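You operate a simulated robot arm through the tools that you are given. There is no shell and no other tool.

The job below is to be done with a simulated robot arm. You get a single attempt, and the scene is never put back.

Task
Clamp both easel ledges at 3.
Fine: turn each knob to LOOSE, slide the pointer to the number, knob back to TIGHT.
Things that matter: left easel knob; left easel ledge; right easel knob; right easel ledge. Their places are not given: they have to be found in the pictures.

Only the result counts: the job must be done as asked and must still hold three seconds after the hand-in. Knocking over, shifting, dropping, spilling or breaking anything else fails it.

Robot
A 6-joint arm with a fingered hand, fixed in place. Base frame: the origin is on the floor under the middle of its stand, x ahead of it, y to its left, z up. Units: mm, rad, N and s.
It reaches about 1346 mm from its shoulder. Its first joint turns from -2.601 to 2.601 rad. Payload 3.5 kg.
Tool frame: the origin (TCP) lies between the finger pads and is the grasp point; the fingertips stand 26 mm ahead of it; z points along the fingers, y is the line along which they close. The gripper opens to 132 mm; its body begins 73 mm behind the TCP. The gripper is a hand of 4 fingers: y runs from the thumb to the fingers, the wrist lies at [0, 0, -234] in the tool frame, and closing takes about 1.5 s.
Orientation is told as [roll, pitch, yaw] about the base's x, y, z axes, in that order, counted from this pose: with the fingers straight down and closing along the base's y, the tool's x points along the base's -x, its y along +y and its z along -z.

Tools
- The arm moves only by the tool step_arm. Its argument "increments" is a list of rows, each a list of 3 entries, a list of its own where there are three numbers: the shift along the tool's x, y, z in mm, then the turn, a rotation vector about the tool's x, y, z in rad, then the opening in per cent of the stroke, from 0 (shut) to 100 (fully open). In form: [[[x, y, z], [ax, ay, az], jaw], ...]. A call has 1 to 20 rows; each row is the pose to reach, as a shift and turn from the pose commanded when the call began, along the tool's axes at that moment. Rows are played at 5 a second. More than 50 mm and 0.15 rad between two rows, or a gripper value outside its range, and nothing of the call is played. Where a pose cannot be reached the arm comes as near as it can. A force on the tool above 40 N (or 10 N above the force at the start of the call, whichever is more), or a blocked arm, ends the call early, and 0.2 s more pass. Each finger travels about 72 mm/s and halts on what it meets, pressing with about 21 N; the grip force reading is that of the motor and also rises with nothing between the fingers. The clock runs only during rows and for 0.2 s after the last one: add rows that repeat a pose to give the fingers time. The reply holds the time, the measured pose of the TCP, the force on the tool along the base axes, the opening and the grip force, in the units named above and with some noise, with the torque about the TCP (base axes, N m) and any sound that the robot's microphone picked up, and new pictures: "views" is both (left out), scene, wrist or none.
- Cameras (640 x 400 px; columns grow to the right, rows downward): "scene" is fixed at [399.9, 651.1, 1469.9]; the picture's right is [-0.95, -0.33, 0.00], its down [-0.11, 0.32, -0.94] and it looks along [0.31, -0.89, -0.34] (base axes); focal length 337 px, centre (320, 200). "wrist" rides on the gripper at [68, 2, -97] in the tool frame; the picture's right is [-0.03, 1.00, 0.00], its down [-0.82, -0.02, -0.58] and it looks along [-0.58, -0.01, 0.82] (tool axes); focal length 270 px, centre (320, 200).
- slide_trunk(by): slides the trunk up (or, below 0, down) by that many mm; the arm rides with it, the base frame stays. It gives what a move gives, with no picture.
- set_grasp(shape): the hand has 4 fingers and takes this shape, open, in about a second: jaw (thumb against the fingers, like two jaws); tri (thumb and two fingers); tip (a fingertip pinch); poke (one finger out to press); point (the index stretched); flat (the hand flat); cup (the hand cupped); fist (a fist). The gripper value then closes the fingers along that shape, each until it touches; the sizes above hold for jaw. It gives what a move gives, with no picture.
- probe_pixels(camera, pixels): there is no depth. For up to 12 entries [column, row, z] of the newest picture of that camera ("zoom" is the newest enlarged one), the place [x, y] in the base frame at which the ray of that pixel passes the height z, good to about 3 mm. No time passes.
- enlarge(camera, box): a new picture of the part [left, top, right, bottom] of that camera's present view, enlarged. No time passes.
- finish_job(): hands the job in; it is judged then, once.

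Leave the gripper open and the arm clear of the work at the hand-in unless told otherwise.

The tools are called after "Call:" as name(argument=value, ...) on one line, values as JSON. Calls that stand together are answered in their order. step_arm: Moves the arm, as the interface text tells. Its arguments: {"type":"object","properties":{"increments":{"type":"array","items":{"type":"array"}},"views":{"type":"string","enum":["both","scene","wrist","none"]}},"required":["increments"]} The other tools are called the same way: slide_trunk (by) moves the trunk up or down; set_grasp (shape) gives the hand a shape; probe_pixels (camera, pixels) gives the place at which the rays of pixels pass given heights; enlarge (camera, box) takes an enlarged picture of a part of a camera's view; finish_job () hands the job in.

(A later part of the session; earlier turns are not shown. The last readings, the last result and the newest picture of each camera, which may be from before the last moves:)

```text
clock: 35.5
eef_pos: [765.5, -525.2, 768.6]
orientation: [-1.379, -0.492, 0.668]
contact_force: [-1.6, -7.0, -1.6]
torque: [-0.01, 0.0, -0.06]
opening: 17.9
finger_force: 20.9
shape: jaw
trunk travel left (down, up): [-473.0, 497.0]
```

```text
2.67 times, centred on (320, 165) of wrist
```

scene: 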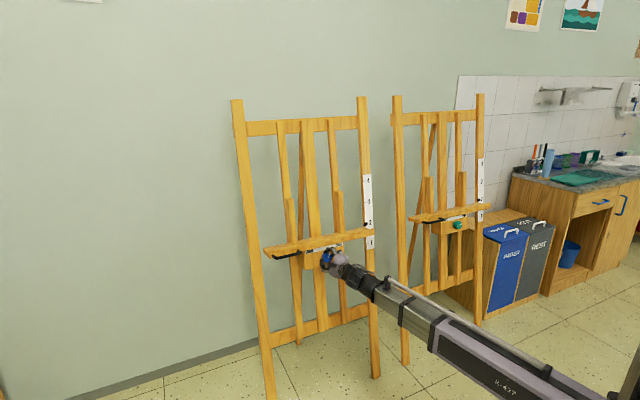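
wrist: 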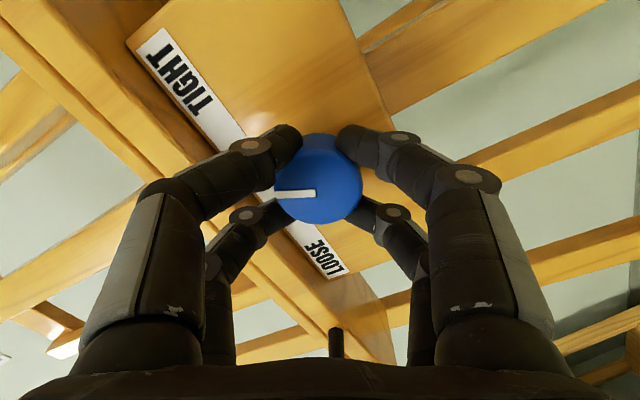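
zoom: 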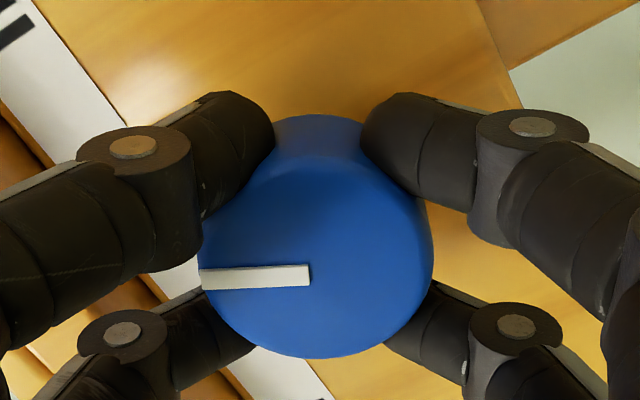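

The knob is turning with the hand, with the mark steady in the hand's view. I'll continue -0.8 rad more.

Call:
step_arm(increments=[[[0, 0, 0], [0, 0, -0.1], 5], [[0, 0, 0], [0, 0, -0.2], 5], [[0, 0, 0], [0, 0, -0.3], 5], [[0, 0, 0], [0, 0, -0.4], 5], [[0, 0, 0], [0, 0, -0.5], 5], [[0, 0, 0], [0, 0, -0.6], 5], [[0, 0, 0], [0, 0, -0.7], 5], [[0, 0, 0], [0, 0, -0.8], 5], [[0, 0, 0], [0, 0, -0.8], 5]], views="wrist")

```text
clock: 37.5
eef_pos: [764.3, -524.8, 769.0]
orientation: [-1.395, 0.296, 0.812]
contact_force: [-7.0, -13.3, 0.8]
torque: [-0.09, 0.0, -0.16]
opening: 17.5
finger_force: 21.4
shape: jaw
trunk travel left (down, up): [-473.0, 497.0]
```

wrist: 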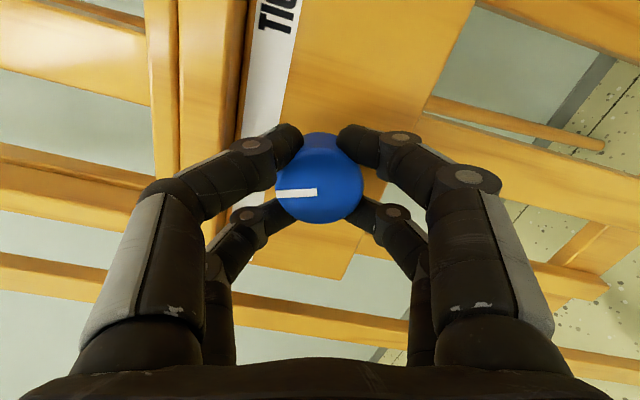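

The knob keeps turning, but there's about 15 N of side force toward the easel's right, meaning my axis is slightly left of the knob's. I'll shift 1.5 mm that way to relieve it.

Call:
step_arm(increments=[[[0.7, 0.22, 0], [0, 0, 0], 5], [[1.43, 0.44, 0], [0, 0, 0], 5], [[1.43, 0.44, 0], [0, 0, 0], 5]], views="none")

```text
clock: 38.2
eef_pos: [764.6, -525.2, 767.9]
orientation: [-1.396, 0.294, 0.813]
contact_force: [-1.6, -6.7, -0.7]
torque: [-0.02, -0.05, -0.04]
opening: 17.5
finger_force: 21.4
shape: jaw
trunk travel left (down, up): [-473.0, 497.0]
```

Relieved to about 7 N. I'll continue turning -0.65 rad more while easing a further 1.2 mm to the right.

Call:
step_arm(increments=[[[0.57, 0.18, 0], [0, 0, -0.1], 5], [[0.76, 0.24, 0], [0, 0, -0.2], 5], [[0.96, 0.3, 0], [0, 0, -0.3], 5], [[1.05, 0.33, 0], [0, 0, -0.4], 5], [[1.15, 0.35, 0], [0, 0, -0.5], 5], [[1.15, 0.35, 0], [0, 0, -0.6], 5], [[1.15, 0.35, 0], [0, 0, -0.65], 5], [[1.15, 0.35, 0], [0, 0, -0.65], 5]], views="both")

Call:
enlarge(camera="wrist", box=[200, 60, 440, 240])

```text
clock: 40.0
eef_pos: [766.4, -522.0, 770.7]
orientation: [-1.314, 0.931, 0.948]
contact_force: [-2.2, -29.2, -9.3]
torque: [0.06, 0.22, -0.24]
opening: 14.3
finger_force: 21.2
shape: jaw
out of reach, approached as far as the arm can: row 6, 7, 8
trunk travel left (down, up): [-473.0, 497.0]
```

scene: 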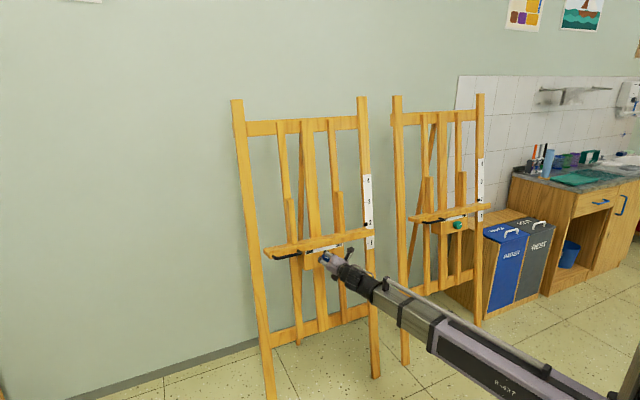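
wrist: 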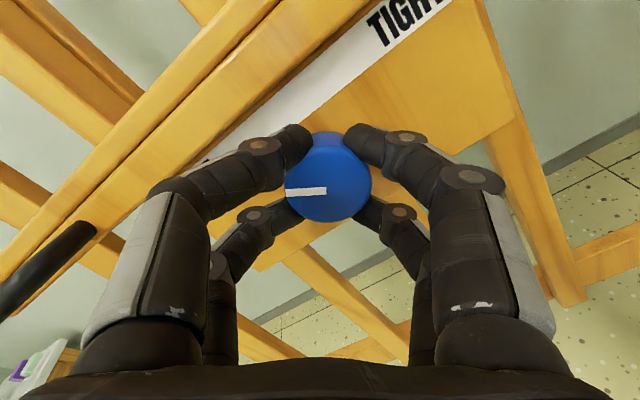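

```text
2.22 times, centred on (320, 150) of wrist
```

zoom: 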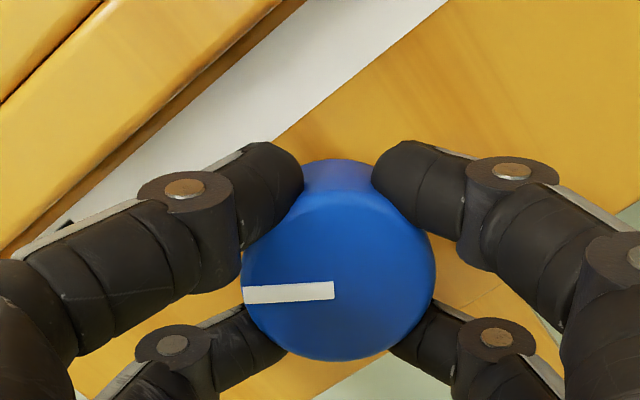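

The knob has turned about 117° in total, but the arm reports the last rows out of reach and the side force rose to 29 N. I'll ease the hand back toward where the knob wants it to be.

Call:
step_arm(increments=[[[1.0, 1.2, 0.5], [0, 0, 0.05], 5], [[1.98, 2.46, 1.13], [0, 0, 0.05], 5], [[1.98, 2.46, 1.13], [0, 0, 0.05], 5]], views="both")

Call:
enlarge(camera="scene", box=[250, 160, 400, 290])

```text
clock: 40.9
eef_pos: [767.1, -522.7, 770.0]
orientation: [-1.317, 0.88, 0.947]
contact_force: [-4.1, -27.2, -3.9]
torque: [-0.03, 0.12, -0.29]
opening: 14.3
finger_force: 20.7
shape: jaw
trunk travel left (down, up): [-473.0, 497.0]
```

scene: 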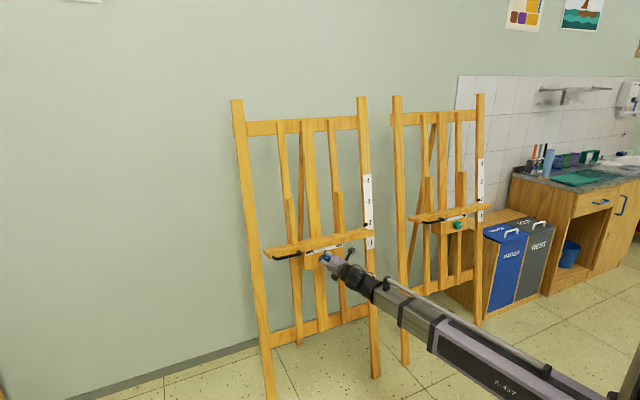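
wrist: 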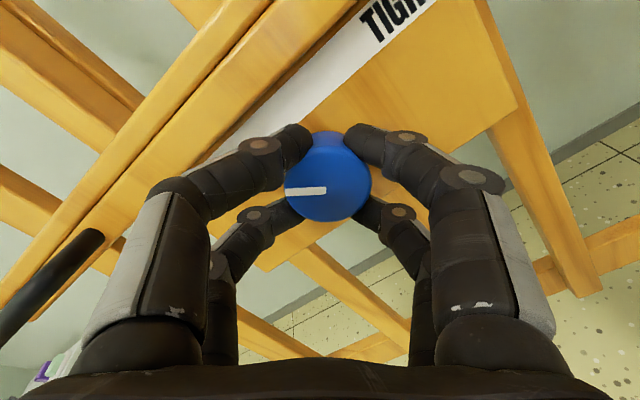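

```text
3.08 times, centred on (325, 225) of scene
```

zoom: 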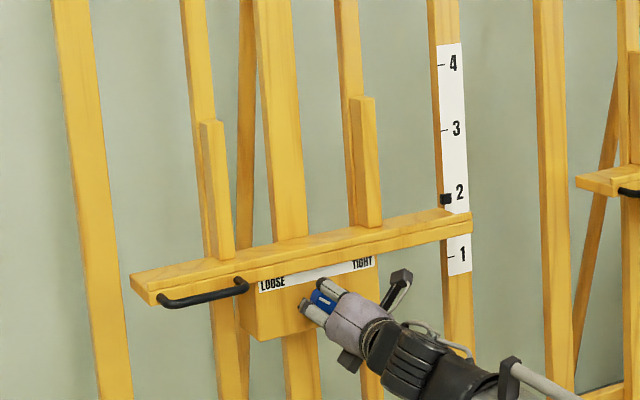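

The ledge has sagged about 3–4 mm (pointer now at zoom (446,199) versus 196 before), so the clamp is loose and the legs haven't moved. I'll roll back 0.05 and shift right and inward to relieve the side force.

Call:
step_arm(increments=[[[0.8, 1.2, 0.5], [0, 0, 0.03], 5], [[1.7, 2.4, 1.0], [0, 0, 0.05], 5], [[1.7, 2.4, 1.0], [0, 0, 0.05], 5]], views="none")

```text
clock: 41.6
eef_pos: [766.3, -523.7, 770.3]
orientation: [-1.324, 0.832, 0.947]
contact_force: [-0.5, -1.7, -5.0]
torque: [0.09, 0.03, 0.08]
opening: 15.0
finger_force: 20.7
shape: jaw
trunk travel left (down, up): [-473.0, 497.0]
```

The forces have dropped to almost nothing, with 5 N down, which is the ledge's weight on the hand. Now I'll lift a little, with the trunk +10 mm, to see if the ledge follows freely.

Call:
slide_trunk(by=10)

Call:
step_arm(increments=[[[0, 0, 0], [0, 0, 0], 5]], views="both")

Call:
enlarge(camera="scene", box=[250, 160, 400, 290])

```text
clock: 42.2
eef_pos: [765.2, -525.0, 779.9]
orientation: [-1.325, 0.835, 0.946]
contact_force: [8.0, -2.8, -7.5]
torque: [0.12, 0.03, 0.15]
opening: 14.8
finger_force: 20.6
shape: jaw
trunk travel left (down, up): [-483.0, 487.0]
```

```text
clock: 42.6
eef_pos: [765.6, -523.8, 779.3]
orientation: [-1.323, 0.834, 0.946]
contact_force: [10.3, -3.3, -5.5]
torque: [0.07, 0.07, 0.18]
opening: 15.5
finger_force: 21.0
shape: jaw
trunk travel left (down, up): [-483.0, 487.0]
```

scene: 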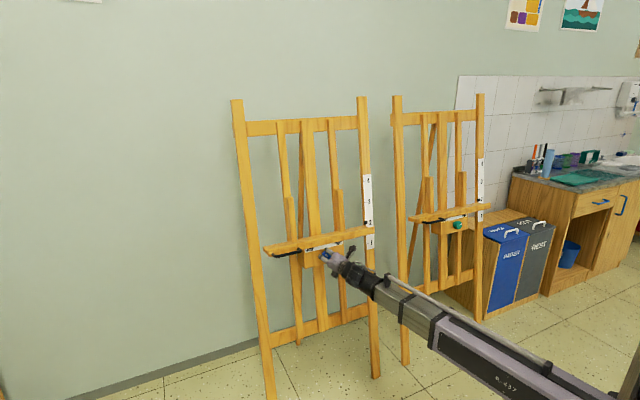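
wrist: 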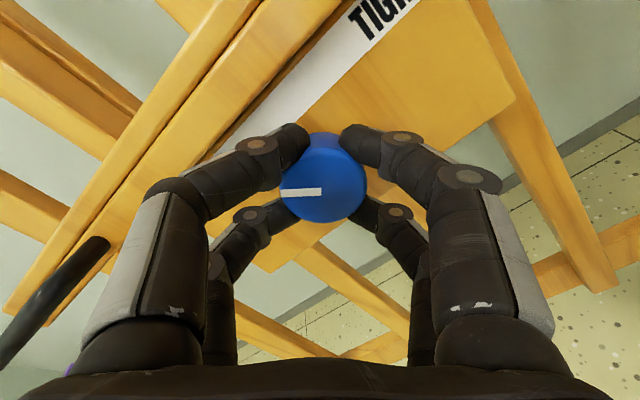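

```text
3.08 times, centred on (325, 225) of scene
```

zoom: 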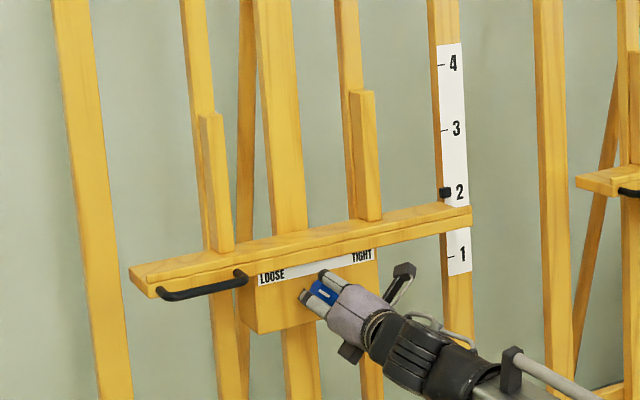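

The ledge follows the hand freely (pointer now about (445,191)). The rail leans back about 9.4°, so each 20 mm of lift needs about 3.3 mm of inward motion. I'll go on in small lift-and-compensate steps.

Call:
step_arm(increments=[[[-0.1, -0.5, 1.6], [0, 0, 0], 5], [[-0.06, -0.88, 3.3], [0, 0, 0], 5]], views="none")

Call:
slide_trunk(by=20)

```text
clock: 43.2
eef_pos: [766.5, -524.7, 780.3]
orientation: [-1.323, 0.834, 0.944]
contact_force: [-6.3, 12.7, -8.4]
torque: [0.22, 0.18, 0.22]
opening: 15.4
finger_force: 21.2
shape: jaw
trunk travel left (down, up): [-483.0, 487.0]
```

```text
clock: 43.9
eef_pos: [769.3, -527.5, 799.6]
orientation: [-1.323, 0.833, 0.945]
contact_force: [6.5, -5.5, -1.7]
torque: [0.01, -0.04, 0.11]
opening: 15.3
finger_force: 21.1
shape: jaw
trunk travel left (down, up): [-503.0, 467.0]
```

Smooth. Continuing with the same pattern: 3.3 mm inward, then trunk +20, twice.

Call:
step_arm(increments=[[[0.2, -0.17, 1.63], [0, 0, 0], 5], [[0.4, -0.35, 3.26], [0, 0, 0], 5]], views="none")

Call:
slide_trunk(by=20)

Call:
step_arm(increments=[[[0.2, -0.17, 1.63], [0, 0, 0], 5], [[0.4, -0.35, 3.26], [0, 0, 0], 5]], views="none")

Call:
slide_trunk(by=20)

Call:
step_arm(increments=[[[0.2, -0.17, 1.63], [0, 0, 0], 5], [[0.2, -0.17, 1.63], [0, 0, 0], 5]], views="both")

Call:
enlarge(camera="scene", box=[340, 160, 400, 230])

```text
clock: 44.5
eef_pos: [770.3, -527.4, 801.0]
orientation: [-1.325, 0.833, 0.941]
contact_force: [-3.9, 9.2, -5.8]
torque: [0.2, 0.14, 0.23]
opening: 15.7
finger_force: 21.0
shape: jaw
trunk travel left (down, up): [-503.0, 467.0]
```

```text
clock: 45.2
eef_pos: [771.3, -529.7, 819.3]
orientation: [-1.324, 0.835, 0.94]
contact_force: [10.1, -7.9, -1.1]
torque: [-0.02, -0.03, 0.12]
opening: 15.1
finger_force: 20.6
shape: jaw
trunk travel left (down, up): [-523.0, 447.0]
```

```text
clock: 45.8
eef_pos: [771.6, -530.8, 819.0]
orientation: [-1.326, 0.832, 0.942]
contact_force: [-0.8, 7.9, -6.6]
torque: [0.17, 0.12, 0.29]
opening: 15.4
finger_force: 21.1
shape: jaw
trunk travel left (down, up): [-523.0, 447.0]
```

```text
clock: 46.4
eef_pos: [773.2, -532.2, 838.5]
orientation: [-1.325, 0.834, 0.943]
contact_force: [12.6, -8.4, -2.4]
torque: [0.03, -0.04, 0.22]
opening: 15.4
finger_force: 20.9
shape: jaw
trunk travel left (down, up): [-543.0, 427.0]
```

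```text
clock: 47.0
eef_pos: [773.1, -532.9, 837.5]
orientation: [-1.324, 0.835, 0.941]
contact_force: [7.9, -3.5, -1.5]
torque: [0.08, -0.04, 0.24]
opening: 15.3
finger_force: 20.7
shape: jaw
trunk travel left (down, up): [-543.0, 427.0]
```

scene: 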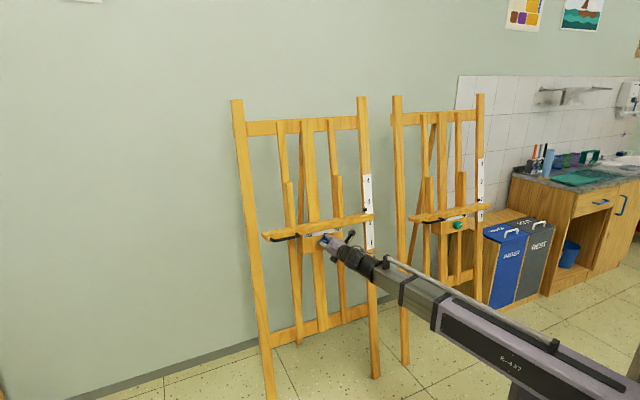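
wrist: 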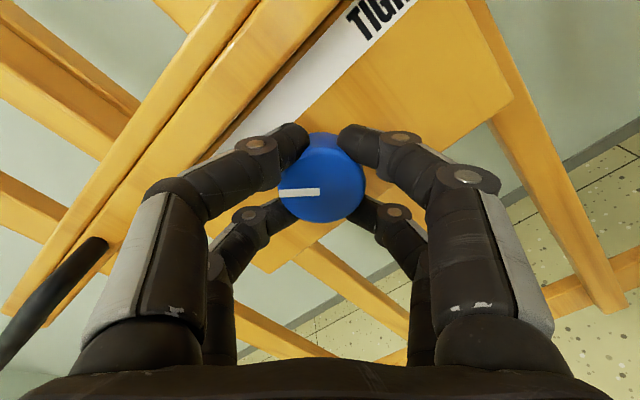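

```text
5.71 times, centred on (370, 195) of scene
```

zoom: 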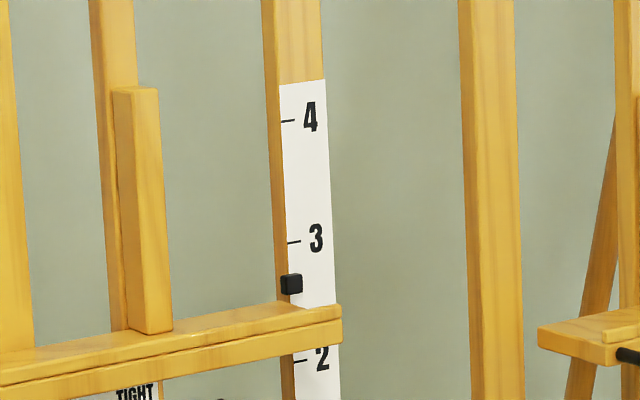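

The ledge is rising smoothly: in the 5.7× zoom the pointer is at y=284, with tick 3 at 242 and tick 2 at 361 (about 120 px per 100 mm). At the start the pointer read about 4.7 mm below tick 2 in this view, probably parallax. I need about 30 mm more, in two 15 mm lifts.

Call:
step_arm(increments=[[[0.1, -0.4, 1.3], [0, 0, 0], 5], [[0.1, -0.6, 2.5], [0, 0, 0], 5]], views="none")

Call:
slide_trunk(by=15)

Call:
step_arm(increments=[[[0.15, -0.13, 1.25], [0, 0, 0], 5], [[0.3, -0.26, 2.5], [0, 0, 0], 5]], views="none")

Call:
slide_trunk(by=13)

Call:
step_arm(increments=[[[0.15, -0.13, 1.25], [0, 0, 0], 5], [[0.15, -0.13, 1.25], [0, 0, 0], 5]], views="both")

Call:
enlarge(camera="scene", box=[340, 160, 400, 230])

```text
clock: 47.6
eef_pos: [773.7, -533.9, 839.7]
orientation: [-1.326, 0.834, 0.941]
contact_force: [-6.4, 12.2, -8.0]
torque: [0.25, 0.17, 0.3]
opening: 15.4
finger_force: 21.7
shape: jaw
trunk travel left (down, up): [-543.0, 427.0]
```

```text
clock: 48.3
eef_pos: [775.9, -534.2, 855.1]
orientation: [-1.327, 0.835, 0.941]
contact_force: [3.0, -0.3, -0.4]
torque: [0.06, 0.02, 0.14]
opening: 15.3
finger_force: 21.4
shape: jaw
trunk travel left (down, up): [-558.0, 412.0]
```

```text
clock: 48.9
eef_pos: [776.0, -534.3, 854.9]
orientation: [-1.325, 0.831, 0.939]
contact_force: [-6.5, 10.9, -3.8]
torque: [0.15, 0.09, 0.21]
opening: 15.5
finger_force: 21.4
shape: jaw
trunk travel left (down, up): [-558.0, 412.0]
```

```text
clock: 49.5
eef_pos: [778.8, -536.8, 868.3]
orientation: [-1.326, 0.835, 0.941]
contact_force: [-0.5, 0.5, -0.7]
torque: [0.06, 0.09, 0.11]
opening: 15.4
finger_force: 21.2
shape: jaw
trunk travel left (down, up): [-571.0, 399.0]
```

```text
clock: 50.1
eef_pos: [776.7, -536.6, 868.8]
orientation: [-1.328, 0.834, 0.94]
contact_force: [-3.6, 3.6, -1.9]
torque: [0.07, 0.05, 0.09]
opening: 16.0
finger_force: 21.3
shape: jaw
trunk travel left (down, up): [-571.0, 399.0]
```

scene: 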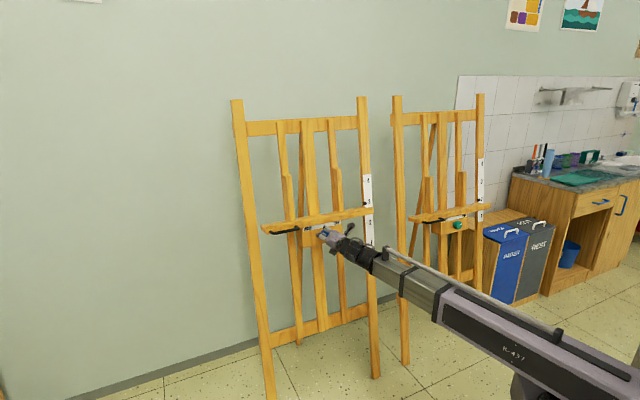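
wrist: 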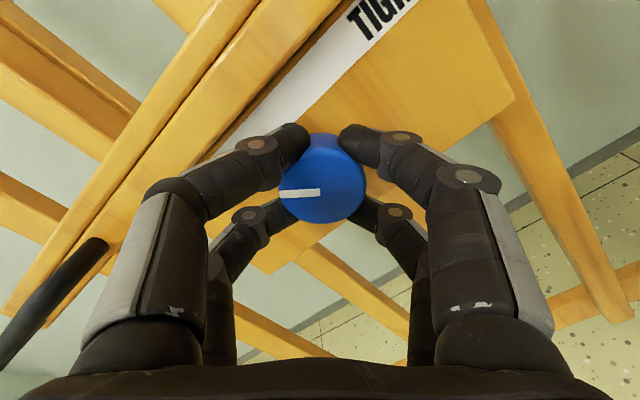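

```text
5.71 times, centred on (370, 195) of scene
```

zoom: 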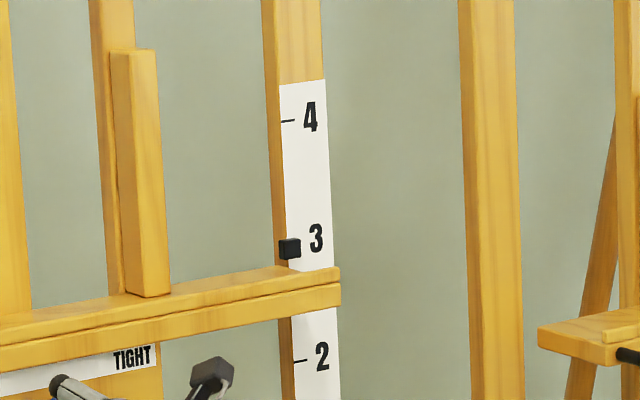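

The pointer is within about 1–2 mm of the same relation to "3" that it had to "2" at the start. I'll zoom in tighter to measure.

Call:
enlarge(camera="scene", box=[355, 170, 387, 230])

Call:
enlarge(camera="scene", box=[465, 165, 500, 225])

```text
6.67 times, centred on (371, 200) of scene
```

zoom: 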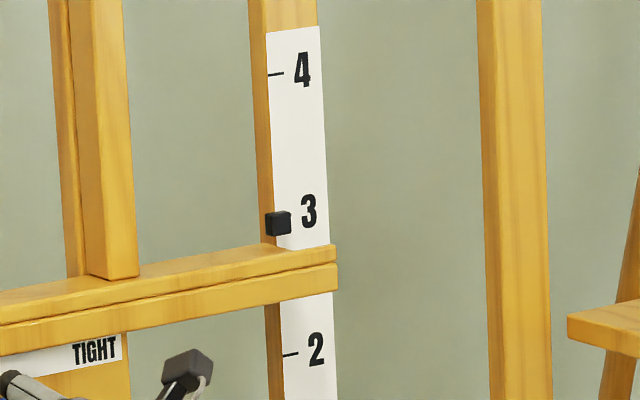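

```text
6.67 times, centred on (482, 195) of scene
```

zoom: 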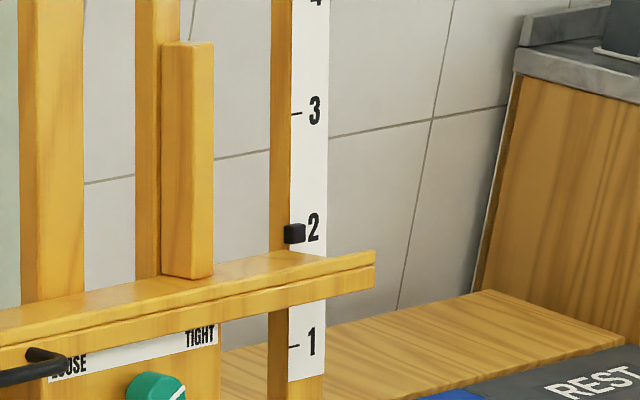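

I'll raise another 2 mm, and measure where the knob sits in the grip before turning it back.

Call:
slide_trunk(by=2)

Call:
enlarge(camera="wrist", box=[200, 90, 440, 240])

Call:
enlarge(camera="scene", box=[355, 170, 387, 230])

```text
clock: 50.6
eef_pos: [777.5, -536.5, 868.8]
orientation: [-1.325, 0.831, 0.939]
contact_force: [-5.6, 6.3, -9.7]
torque: [0.22, 0.16, 0.1]
opening: 15.8
finger_force: 20.8
shape: jaw
trunk travel left (down, up): [-573.0, 397.0]
```

```text
2.67 times, centred on (320, 165) of wrist
```

zoom: 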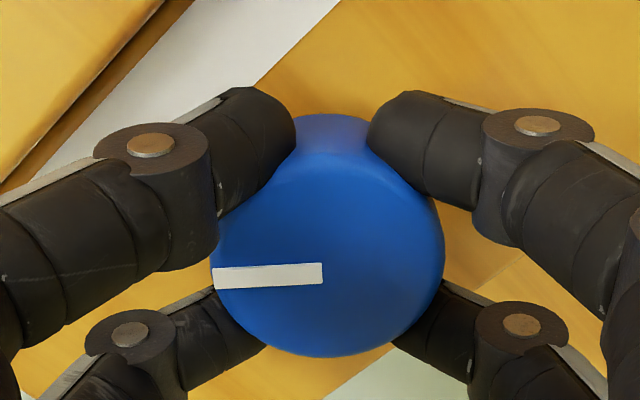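

```text
6.67 times, centred on (371, 200) of scene
```

zoom: 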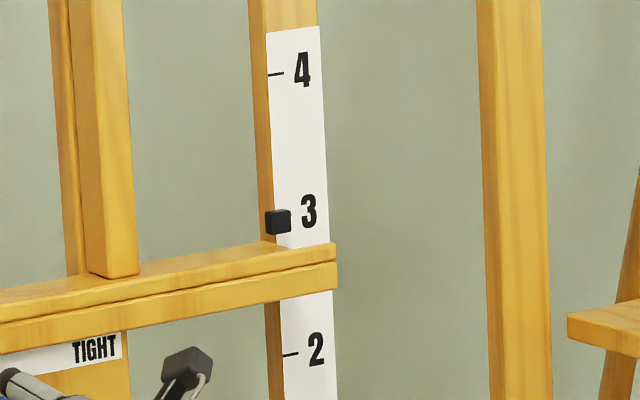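

The knob is nearly centred in the grip. Now I'll turn clockwise toward TIGHT, first +0.6 rad, watching the forces and the pointer.

Call:
step_arm(increments=[[[0, 0, 0], [0, 0, 0.1], 5], [[0, 0, 0], [0, 0, 0.2], 5], [[0, 0, 0], [0, 0, 0.3], 5], [[0, 0, 0], [0, 0, 0.4], 5], [[0, 0, 0], [0, 0, 0.5], 5], [[0, 0, 0], [0, 0, 0.6], 5], [[0, 0, 0], [0, 0, 0.6], 5]], views="wrist")

Call:
enlarge(camera="scene", box=[355, 170, 387, 230])

```text
clock: 52.2
eef_pos: [776.5, -537.7, 869.4]
orientation: [-1.401, 0.246, 0.796]
contact_force: [-12.1, -0.1, -10.0]
torque: [0.36, 0.4, -0.16]
opening: 15.6
finger_force: 20.9
shape: jaw
trunk travel left (down, up): [-573.0, 397.0]
```

wrist: 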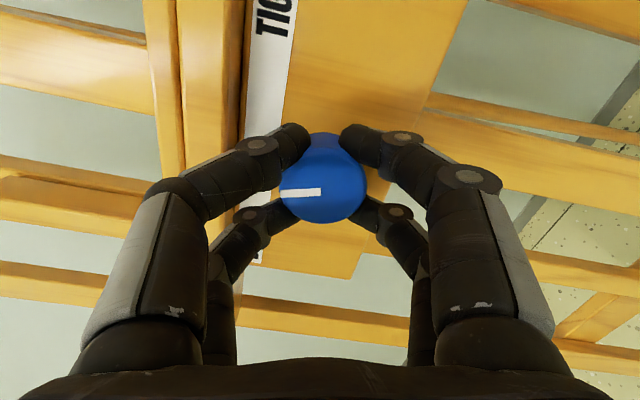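

```text
6.67 times, centred on (371, 200) of scene
```

zoom: 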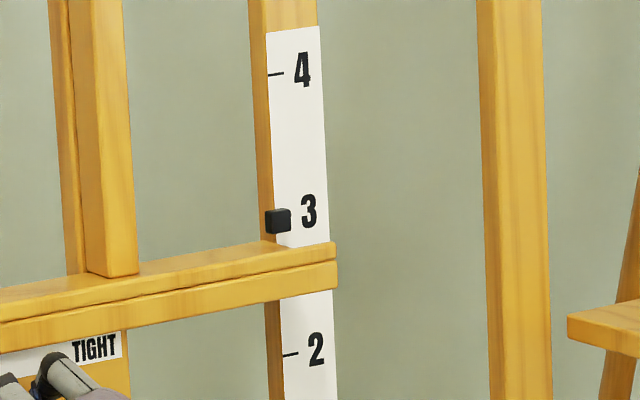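

The pointer is still at 3 (apparent offset about 4.4 mm). I'll relieve the side load (1.2 mm right, 0.9 mm back) and keep turning.

Call:
step_arm(increments=[[[1.13, 0.44, -0.89], [0, 0, 0.0], 5], [[1.13, 0.44, -0.89], [0, 0, 0.1], 5], [[1.13, 0.44, -0.89], [0, 0, 0.2], 5], [[1.13, 0.44, -0.89], [0, 0, 0.3], 5], [[1.13, 0.44, -0.89], [0, 0, 0.4], 5], [[1.13, 0.44, -0.89], [0, 0, 0.5], 5], [[1.13, 0.44, -0.89], [0, 0, 0.5], 5]], views="wrist")

Call:
enlarge(camera="scene", box=[355, 170, 387, 230])

```text
clock: 53.8
eef_pos: [775.0, -539.6, 867.9]
orientation: [-1.402, -0.25, 0.714]
contact_force: [-3.6, -3.3, -10.9]
torque: [0.38, 0.36, 0.0]
opening: 15.8
finger_force: 20.6
shape: jaw
trunk travel left (down, up): [-573.0, 397.0]
```

wrist: 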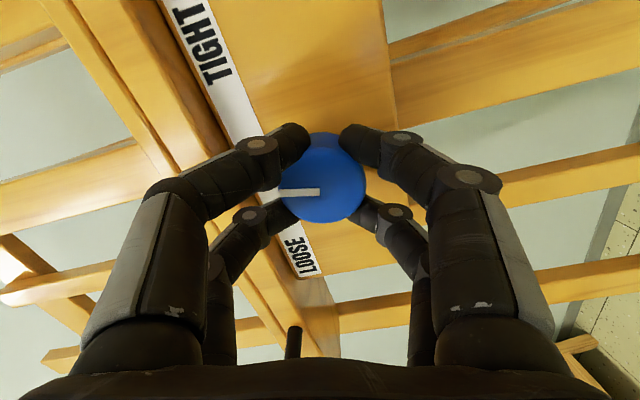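

```text
6.67 times, centred on (371, 200) of scene
```

zoom: 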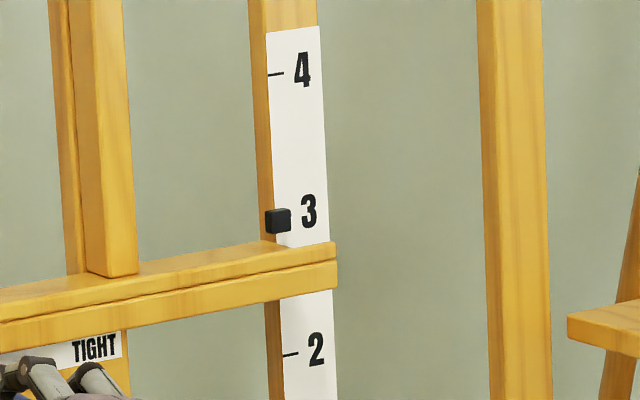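

Holding steady: the pointer is about 4.6 mm below tick 3 in this view, where parallax accounts for about 3–5 mm. I'll nudge up 1 mm, then continue turning to TIGHT.

Call:
slide_trunk(by=1)

Call:
step_arm(increments=[[[0, 0, 0], [0, 0, 0.1], 5], [[0, 0, 0], [0, 0, 0.2], 5], [[0, 0, 0], [0, 0, 0.3], 5], [[0, 0, 0], [0, 0, 0.4], 5], [[0, 0, 0], [0, 0, 0.5], 5], [[0, 0, 0], [0, 0, 0.5], 5]], views="wrist")

Call:
enlarge(camera="scene", box=[355, 170, 387, 230])

```text
clock: 54.3
eef_pos: [777.4, -537.9, 870.0]
orientation: [-1.4, -0.247, 0.715]
contact_force: [-2.8, -3.9, -10.3]
torque: [0.34, 0.4, -0.03]
opening: 15.7
finger_force: 21.1
shape: jaw
trunk travel left (down, up): [-574.0, 396.0]
```

```text
clock: 55.7
eef_pos: [776.7, -537.3, 870.0]
orientation: [-1.346, -0.74, 0.605]
contact_force: [-4.5, -3.8, -11.8]
torque: [0.41, 0.4, 0.03]
opening: 15.7
finger_force: 20.6
shape: jaw
trunk travel left (down, up): [-574.0, 396.0]
```

wrist: 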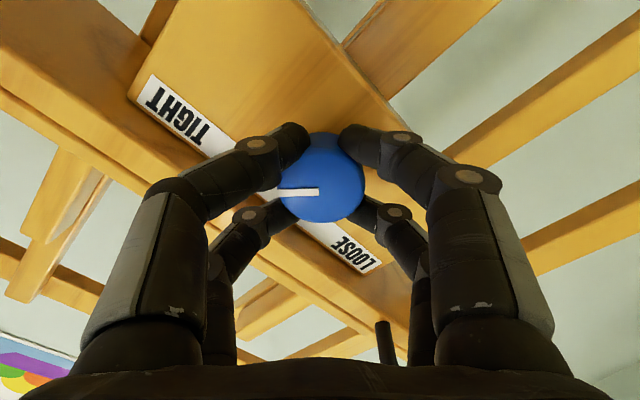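

```text
6.67 times, centred on (371, 200) of scene
```

zoom: 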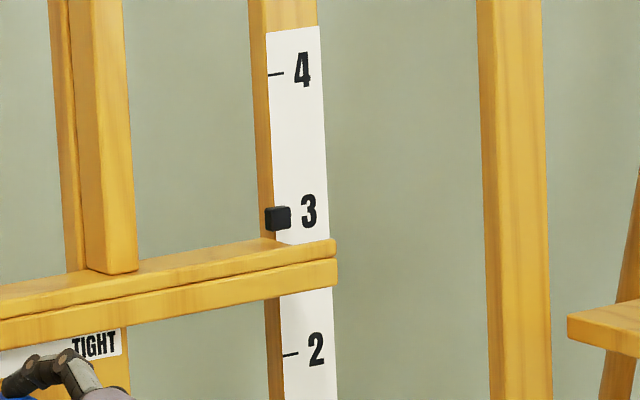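

The pointer now reads about 2.6 mm below tick 3 in this view, matching the untouched green easel's reading at 2. I'll continue the last +0.4 rad to TIGHT.

Call:
step_arm(increments=[[[0, 0, 0], [0, 0, 0.1], 5], [[0, 0, 0], [0, 0, 0.2], 5], [[0, 0, 0], [0, 0, 0.3], 5], [[0, 0, 0], [0, 0, 0.36], 5], [[0, 0, 0], [0, 0, 0.4], 5], [[0, 0, 0], [0, 0, 0.4], 5]], views="wrist")

Call:
enlarge(camera="wrist", box=[200, 90, 440, 240])

Call:
enlarge(camera="scene", box=[355, 170, 387, 230])

```text
clock: 57.1
eef_pos: [776.7, -537.0, 869.6]
orientation: [-1.183, -1.12, 0.403]
contact_force: [-2.9, 2.1, -18.3]
torque: [0.58, 0.51, 0.23]
opening: 15.7
finger_force: 20.9
shape: jaw
trunk travel left (down, up): [-574.0, 396.0]
```

wrist: 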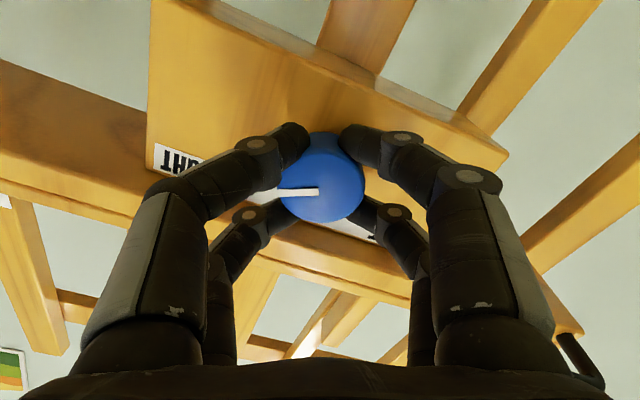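

```text
2.67 times, centred on (320, 165) of wrist
```

zoom: 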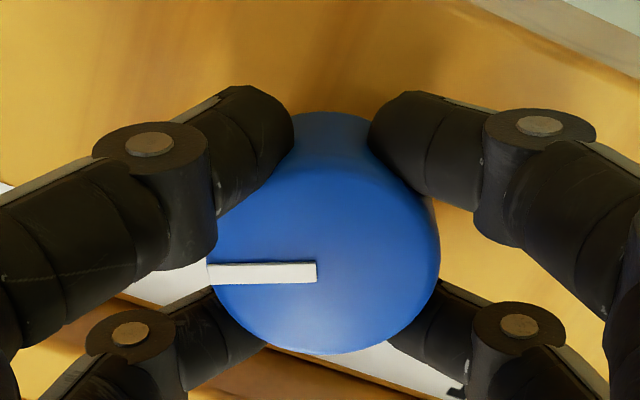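

```text
6.67 times, centred on (371, 200) of scene
```

zoom: 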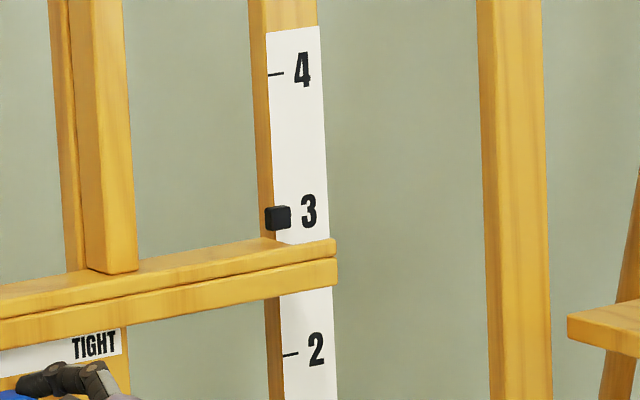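

The knob is back on the TIGHT side with the pointer unmoved. The hand is pressing up about 18 N, so I'll lower the trunk 2 mm to unload it before releasing.

Call:
slide_trunk(by=-2)

Call:
enlarge(camera="scene", box=[355, 170, 387, 230])

```text
clock: 57.6
eef_pos: [775.5, -536.1, 869.1]
orientation: [-1.189, -1.124, 0.412]
contact_force: [3.9, -3.4, 0.1]
torque: [0.22, 0.14, 0.18]
opening: 15.7
finger_force: 20.9
shape: jaw
trunk travel left (down, up): [-572.0, 398.0]
```

```text
6.67 times, centred on (371, 200) of scene
```

zoom: 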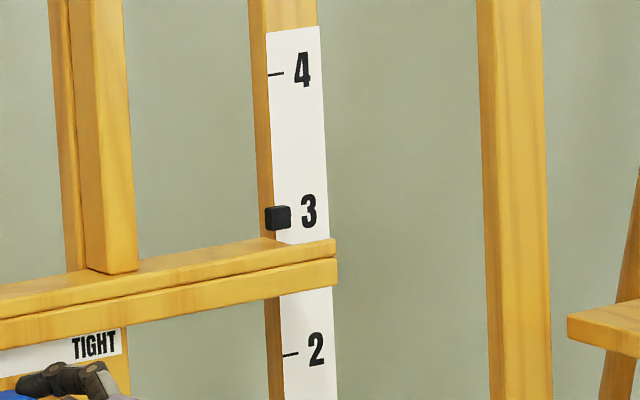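

The clamp holds (pointer unchanged, forces near zero). I'll open the fingers and back straight out 80 mm.

Call:
step_arm(increments=[[[0, 0, 0], [0, 0, 0], 20], [[0, 0, 0], [0, 0, 0], 35], [[0, 0, 0], [0, 0, 0], 45], [[0, 0, 0], [0, 0, 0], 45], [[1.5, 0.65, -9.9], [0, 0, 0], 45], [[2.9, 1.3, -19.7], [0, 0, 0], 45], [[5.8, 2.6, -39.5], [0, 0, 0], 50], [[8.8, 3.9, -59.2], [0, 0, 0], 50], [[11.7, 5.2, -79], [0, 0, 0], 50]], views="both")

Call:
enlarge(camera="scene", box=[250, 150, 400, 280])

Call:
enlarge(camera="wrist", box=[180, 30, 440, 190])

```text
clock: 59.6
eef_pos: [719.9, -477.9, 869.4]
orientation: [-1.189, -1.125, 0.409]
contact_force: [-0.6, -0.4, 0.0]
torque: [-0.06, -0.02, -0.03]
opening: 65.3
finger_force: 0.1
shape: jaw
trunk travel left (down, up): [-572.0, 398.0]
```

scene: 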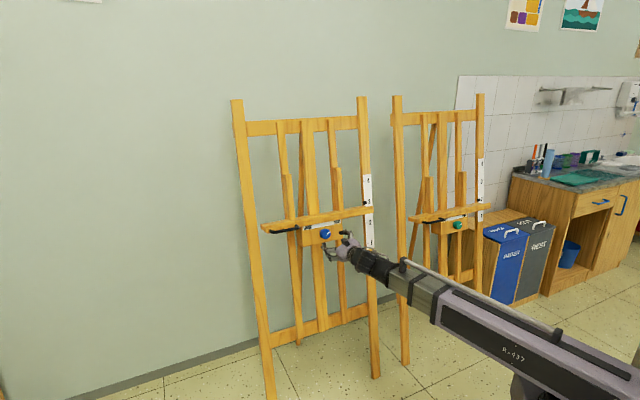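
wrist: 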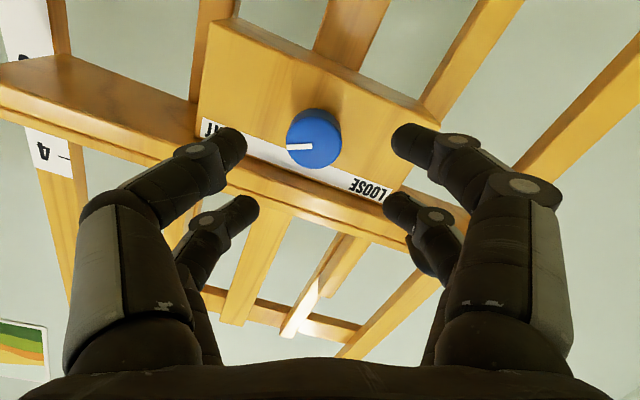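

```text
3.08 times, centred on (325, 215) of scene
```

zoom: 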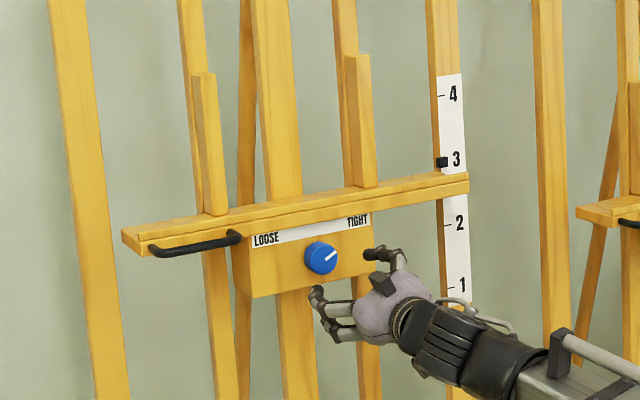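

```text
2.46 times, centred on (310, 110) of wrist
```

zoom: 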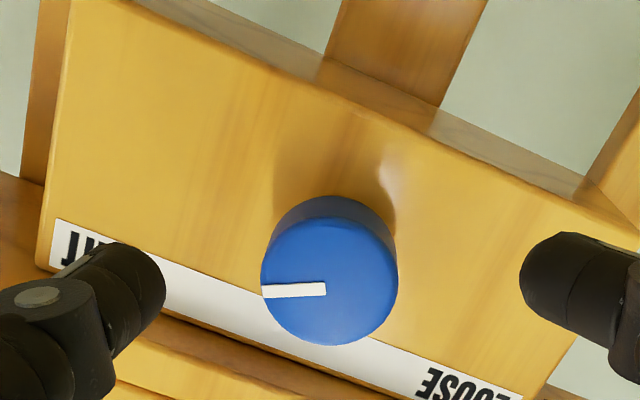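

The blue ledge is clamped at 3 and the knob's mark is back at TIGHT. To check the pointer without parallax, I'll look at it square-on with the wrist camera: first back away 100 mm and un-roll the hand.

Call:
step_arm(increments=[[[1.5, 0.65, -9.9], [0, 0, -0.1], 50], [[2.9, 1.3, -19.7], [0, 0, -0.2], 50], [[4.4, 2.0, -29.6], [0, 0, -0.3], 50], [[5.8, 2.6, -39.5], [0, 0, -0.42], 50], [[7.3, 3.3, -49.4], [0, 0, -0.54], 50], [[8.8, 3.9, -59.2], [0, 0, -0.66], 50], [[10.2, 4.6, -69.1], [0, 0, -0.78], 50], [[11.7, 5.2, -79], [0, 0, -0.9], 50], [[13.1, 5.9, -88.8], [0, 0, -1.03], 50], [[14.6, 6.54, -98.7], [0, 0, -1.15], 50], [[14.6, 6.54, -98.7], [0, 0, -1.15], 50]], views="both")

Call:
slide_trunk(by=105)

```text
clock: 62.0
eef_pos: [651.5, -405.6, 870.1]
orientation: [-1.407, 0.001, 0.756]
contact_force: [0.4, 0.0, 0.4]
torque: [-0.01, 0.02, -0.01]
opening: 65.2
finger_force: 0.1
shape: jaw
trunk travel left (down, up): [-572.0, 398.0]
```

scene: 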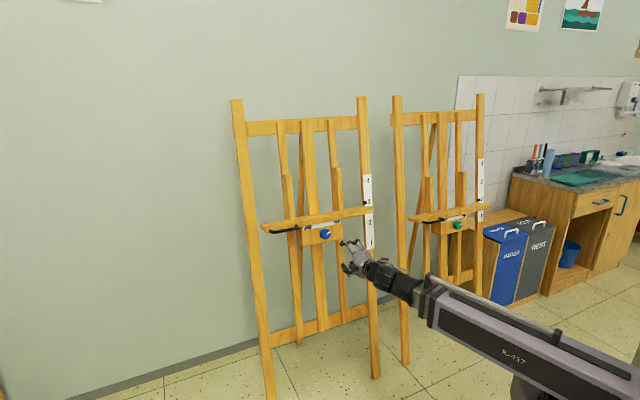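
wrist: 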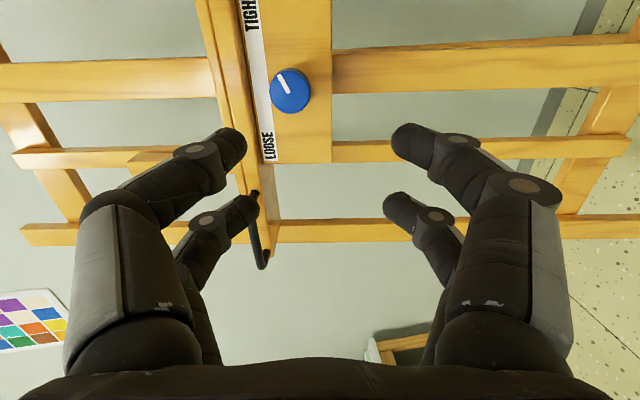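

```text
clock: 63.4
eef_pos: [652.4, -405.4, 974.5]
orientation: [-1.409, -0.001, 0.757]
contact_force: [0.4, -0.2, -0.3]
torque: [-0.03, 0.01, 0.0]
opening: 65.7
finger_force: 0.1
shape: jaw
trunk travel left (down, up): [-677.0, 293.0]
```

Now I'll move right and yaw so the camera faces the scale squarely, from about 400 mm away.

Call:
step_arm(increments=[[[31.7, -0.8, 4.9], [0, 0.0755, 0.0122], 50], [[63.3, -1.6, 9.7], [0, 0.151, 0.0245], 50], [[95, -2.4, 14.6], [0, 0.2265, 0.0367], 50], [[126.6, -3.1, 19.4], [0, 0.302, 0.049], 50], [[158.3, -3.9, 24.3], [0, 0.3775, 0.0612], 50], [[189.9, -4.7, 29.2], [0, 0.453, 0.0735], 50], [[221.6, -5.5, 34], [0, 0.5285, 0.0857], 50], [[253.2, -6.3, 38.9], [0, 0.604, 0.098], 50], [[253.2, -6.3, 38.9], [0, 0.604, 0.098], 50]], views="both")

```text
clock: 65.4
eef_pos: [494.8, -609.7, 972.5]
orientation: [-1.401, -0.001, 0.144]
contact_force: [0.1, -1.1, -0.5]
torque: [0.0, -0.02, 0.03]
opening: 65.3
finger_force: 0.0
shape: jaw
trunk travel left (down, up): [-677.0, 293.0]
```

scene: 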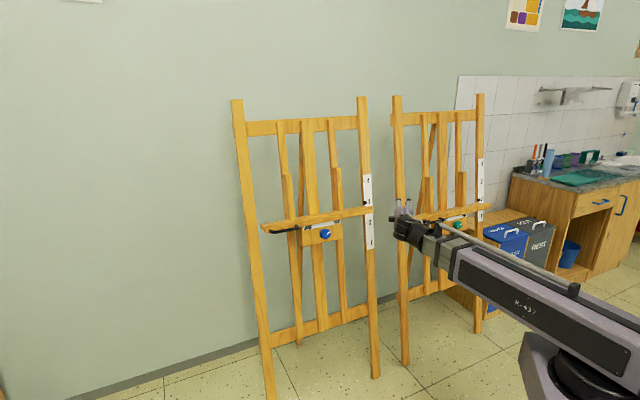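
wrist: 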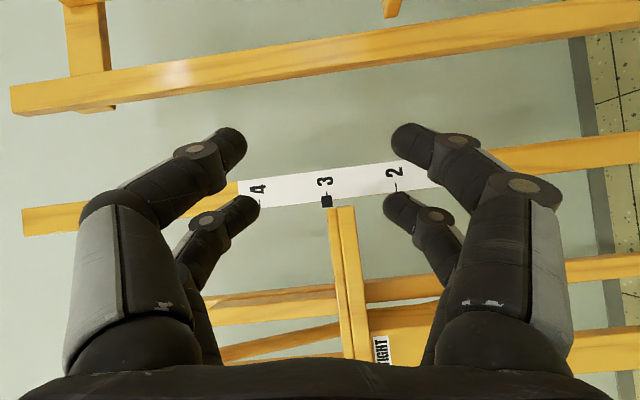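

A perfect square-on view: "3" and the pointer are at the picture's centre (327,201). I'll zoom in.

Call:
enlarge(camera="wrist", box=[280, 165, 380, 225])

Call:
enlarge(camera="wrist", box=[235, 160, 415, 230])

```text
6.40 times, centred on (330, 195) of wrist
```

zoom: 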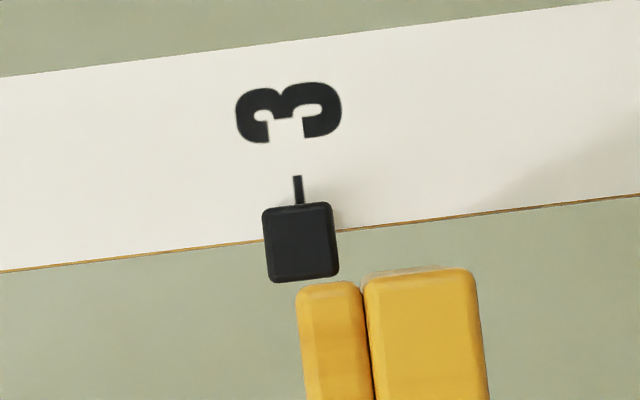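

```text
3.56 times, centred on (325, 195) of wrist
```

zoom: 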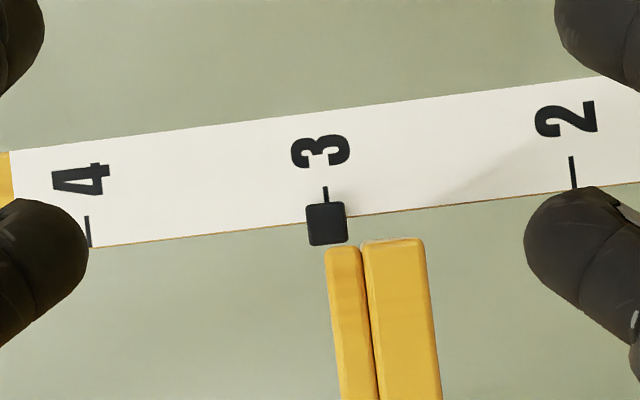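

Square-on, the pointer is within about 1 mm of the 3 tick, so the blue (left) easel is done. Now I'll swing over to the green easel, aiming for about 250 mm in front of its knob, keeping high until I get there.

Call:
step_arm(increments=[[[37.75, -2.98, 17.35], [0, -0.0526, -0.009], 50], [[75.5, -5.95, 34.7], [0, -0.1052, -0.018], 50], [[113.3, -8.9, 52], [0, -0.1578, -0.027], 50], [[151, -11.9, 69.4], [0, -0.2103, -0.036], 50], [[188.8, -14.9, 86.8], [0, -0.2629, -0.045], 50], [[226.5, -17.9, 104.1], [0, -0.3155, -0.054], 50], [[264.3, -20.8, 121.5], [0, -0.3681, -0.063], 50], [[302, -23.8, 138.8], [0, -0.4207, -0.072], 50], [[339.8, -26.8, 156.2], [0, -0.4733, -0.081], 50], [[377.5, -29.8, 173.5], [0, -0.5258, -0.09], 50], [[415.3, -32.7, 190.9], [0, -0.5784, -0.099], 50], [[453, -35.7, 208.2], [0, -0.631, -0.108], 50], [[453, -35.7, 208.2], [0, -0.631, -0.108], 50]], views="both")

```text
clock: 68.2
eef_pos: [341.4, -812.6, 985.6]
orientation: [-1.456, 0.027, 0.335]
contact_force: [-0.1, 0.0, -1.6]
torque: [0.01, -0.04, 0.01]
opening: 66.0
finger_force: 0.0
shape: jaw
out of reach, approached as far as the arm can: row 5, 6, 7, 8, 9, 10, 11, 12, 13
trunk travel left (down, up): [-677.0, 293.0]
```

scene: 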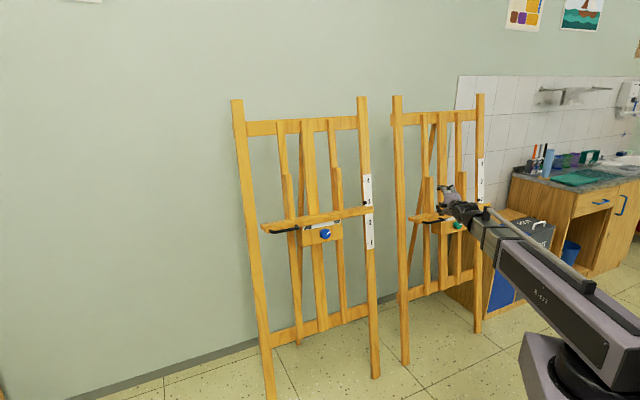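
wrist: 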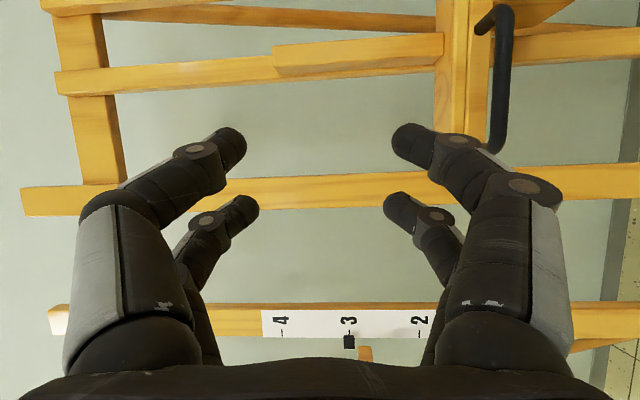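

The arm stopped partway: keeping this roll while the hand swings to the boom's other side runs the last wrist joint to its limit. Tipping the hand down and then up on the other side gets around that, so I'll first tip it straight down in the open space where the wrist is now.

Call:
step_arm(increments=[[[-0.9, 34.0, -2.5], [-0.1446, 0.0222, 0.0293], 50], [[-1.8, 67.3, -9.8], [-0.2891, 0.0444, 0.0586], 50], [[-2.6, 99.1, -22], [-0.4337, 0.0665, 0.0879], 50], [[-3.4, 128.8, -38.6], [-0.5782, 0.0887, 0.1172], 50], [[-4.1, 155.8, -59.3], [-0.7228, 0.1109, 0.1465], 50], [[-4.7, 179.5, -83.9], [-0.8673, 0.1331, 0.1758], 50], [[-5.1, 199.4, -111.4], [-1.0119, 0.1553, 0.2051], 50], [[-5.5, 215.2, -141.7], [-1.1564, 0.1774, 0.2344], 50], [[-5.7, 226.2, -173.9], [-1.301, 0.1996, 0.2637], 50], [[-5.8, 232.6, -207.3], [-1.4455, 0.2218, 0.293], 50], [[-5.8, 232.6, -207.3], [-1.4455, 0.2218, 0.293], 50]], views="both")

```text
clock: 70.6
eef_pos: [273.0, -600.0, 778.3]
orientation: [0.0, 0.001, 0.0]
contact_force: [-0.1, -0.1, -0.3]
torque: [-0.04, 0.02, -0.01]
opening: 66.0
finger_force: 0.0
shape: jaw
out of reach, approached as far as the arm can: row 10
trunk travel left (down, up): [-677.0, 293.0]
```

scene: 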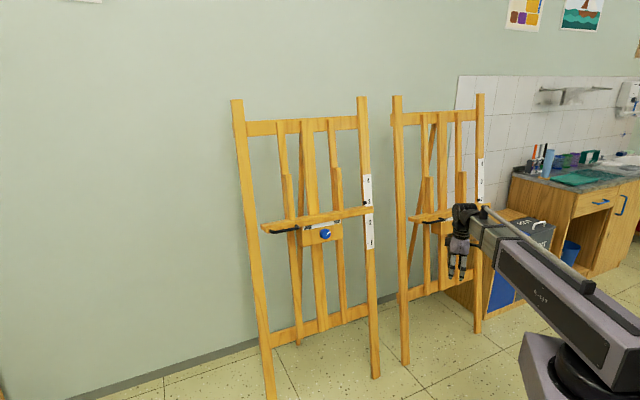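
wrist: 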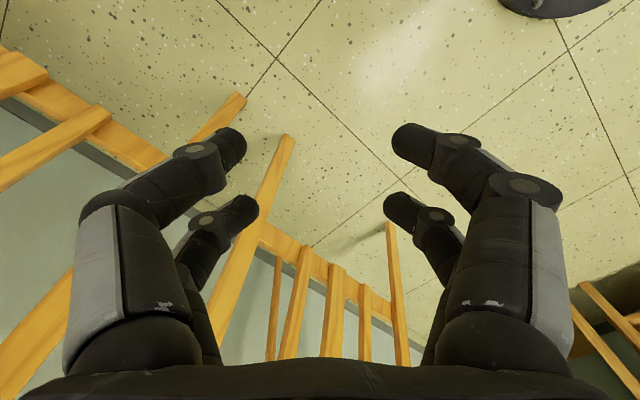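

The hand is straight down and clear. Next I'll roll it about its own axis so that, when tipped up toward the green easel, the last joint sits mid-range.

Call:
step_arm(increments=[[[0, 0, 0], [0, 0, 0.149], 50], [[0, 0, 0], [0, 0, 0.298], 50], [[0, 0, 0], [0, 0, 0.447], 50], [[0, 0, 0], [0, 0, 0.596], 50], [[0, 0, 0], [0, 0, 0.745], 50], [[0, 0, 0], [0, 0, 0.894], 50], [[0, 0, 0], [0, 0, 1.043], 50], [[0, 0, 0], [0, 0, 1.192], 50], [[0, 0, 0], [0, 0, 1.341], 50], [[0, 0, 0], [0, 0, 1.49], 50], [[0, 0, 0], [0, 0, 1.64], 50], [[0, 0, 0], [0, 0, 1.64], 50]], views="none")

```text
clock: 73.2
eef_pos: [272.1, -602.0, 778.6]
orientation: [-0.002, -0.001, -1.642]
contact_force: [0.3, -0.2, -0.4]
torque: [-0.02, -0.02, 0.03]
opening: 65.5
finger_force: 0.1
shape: jaw
trunk travel left (down, up): [-677.0, 293.0]
```

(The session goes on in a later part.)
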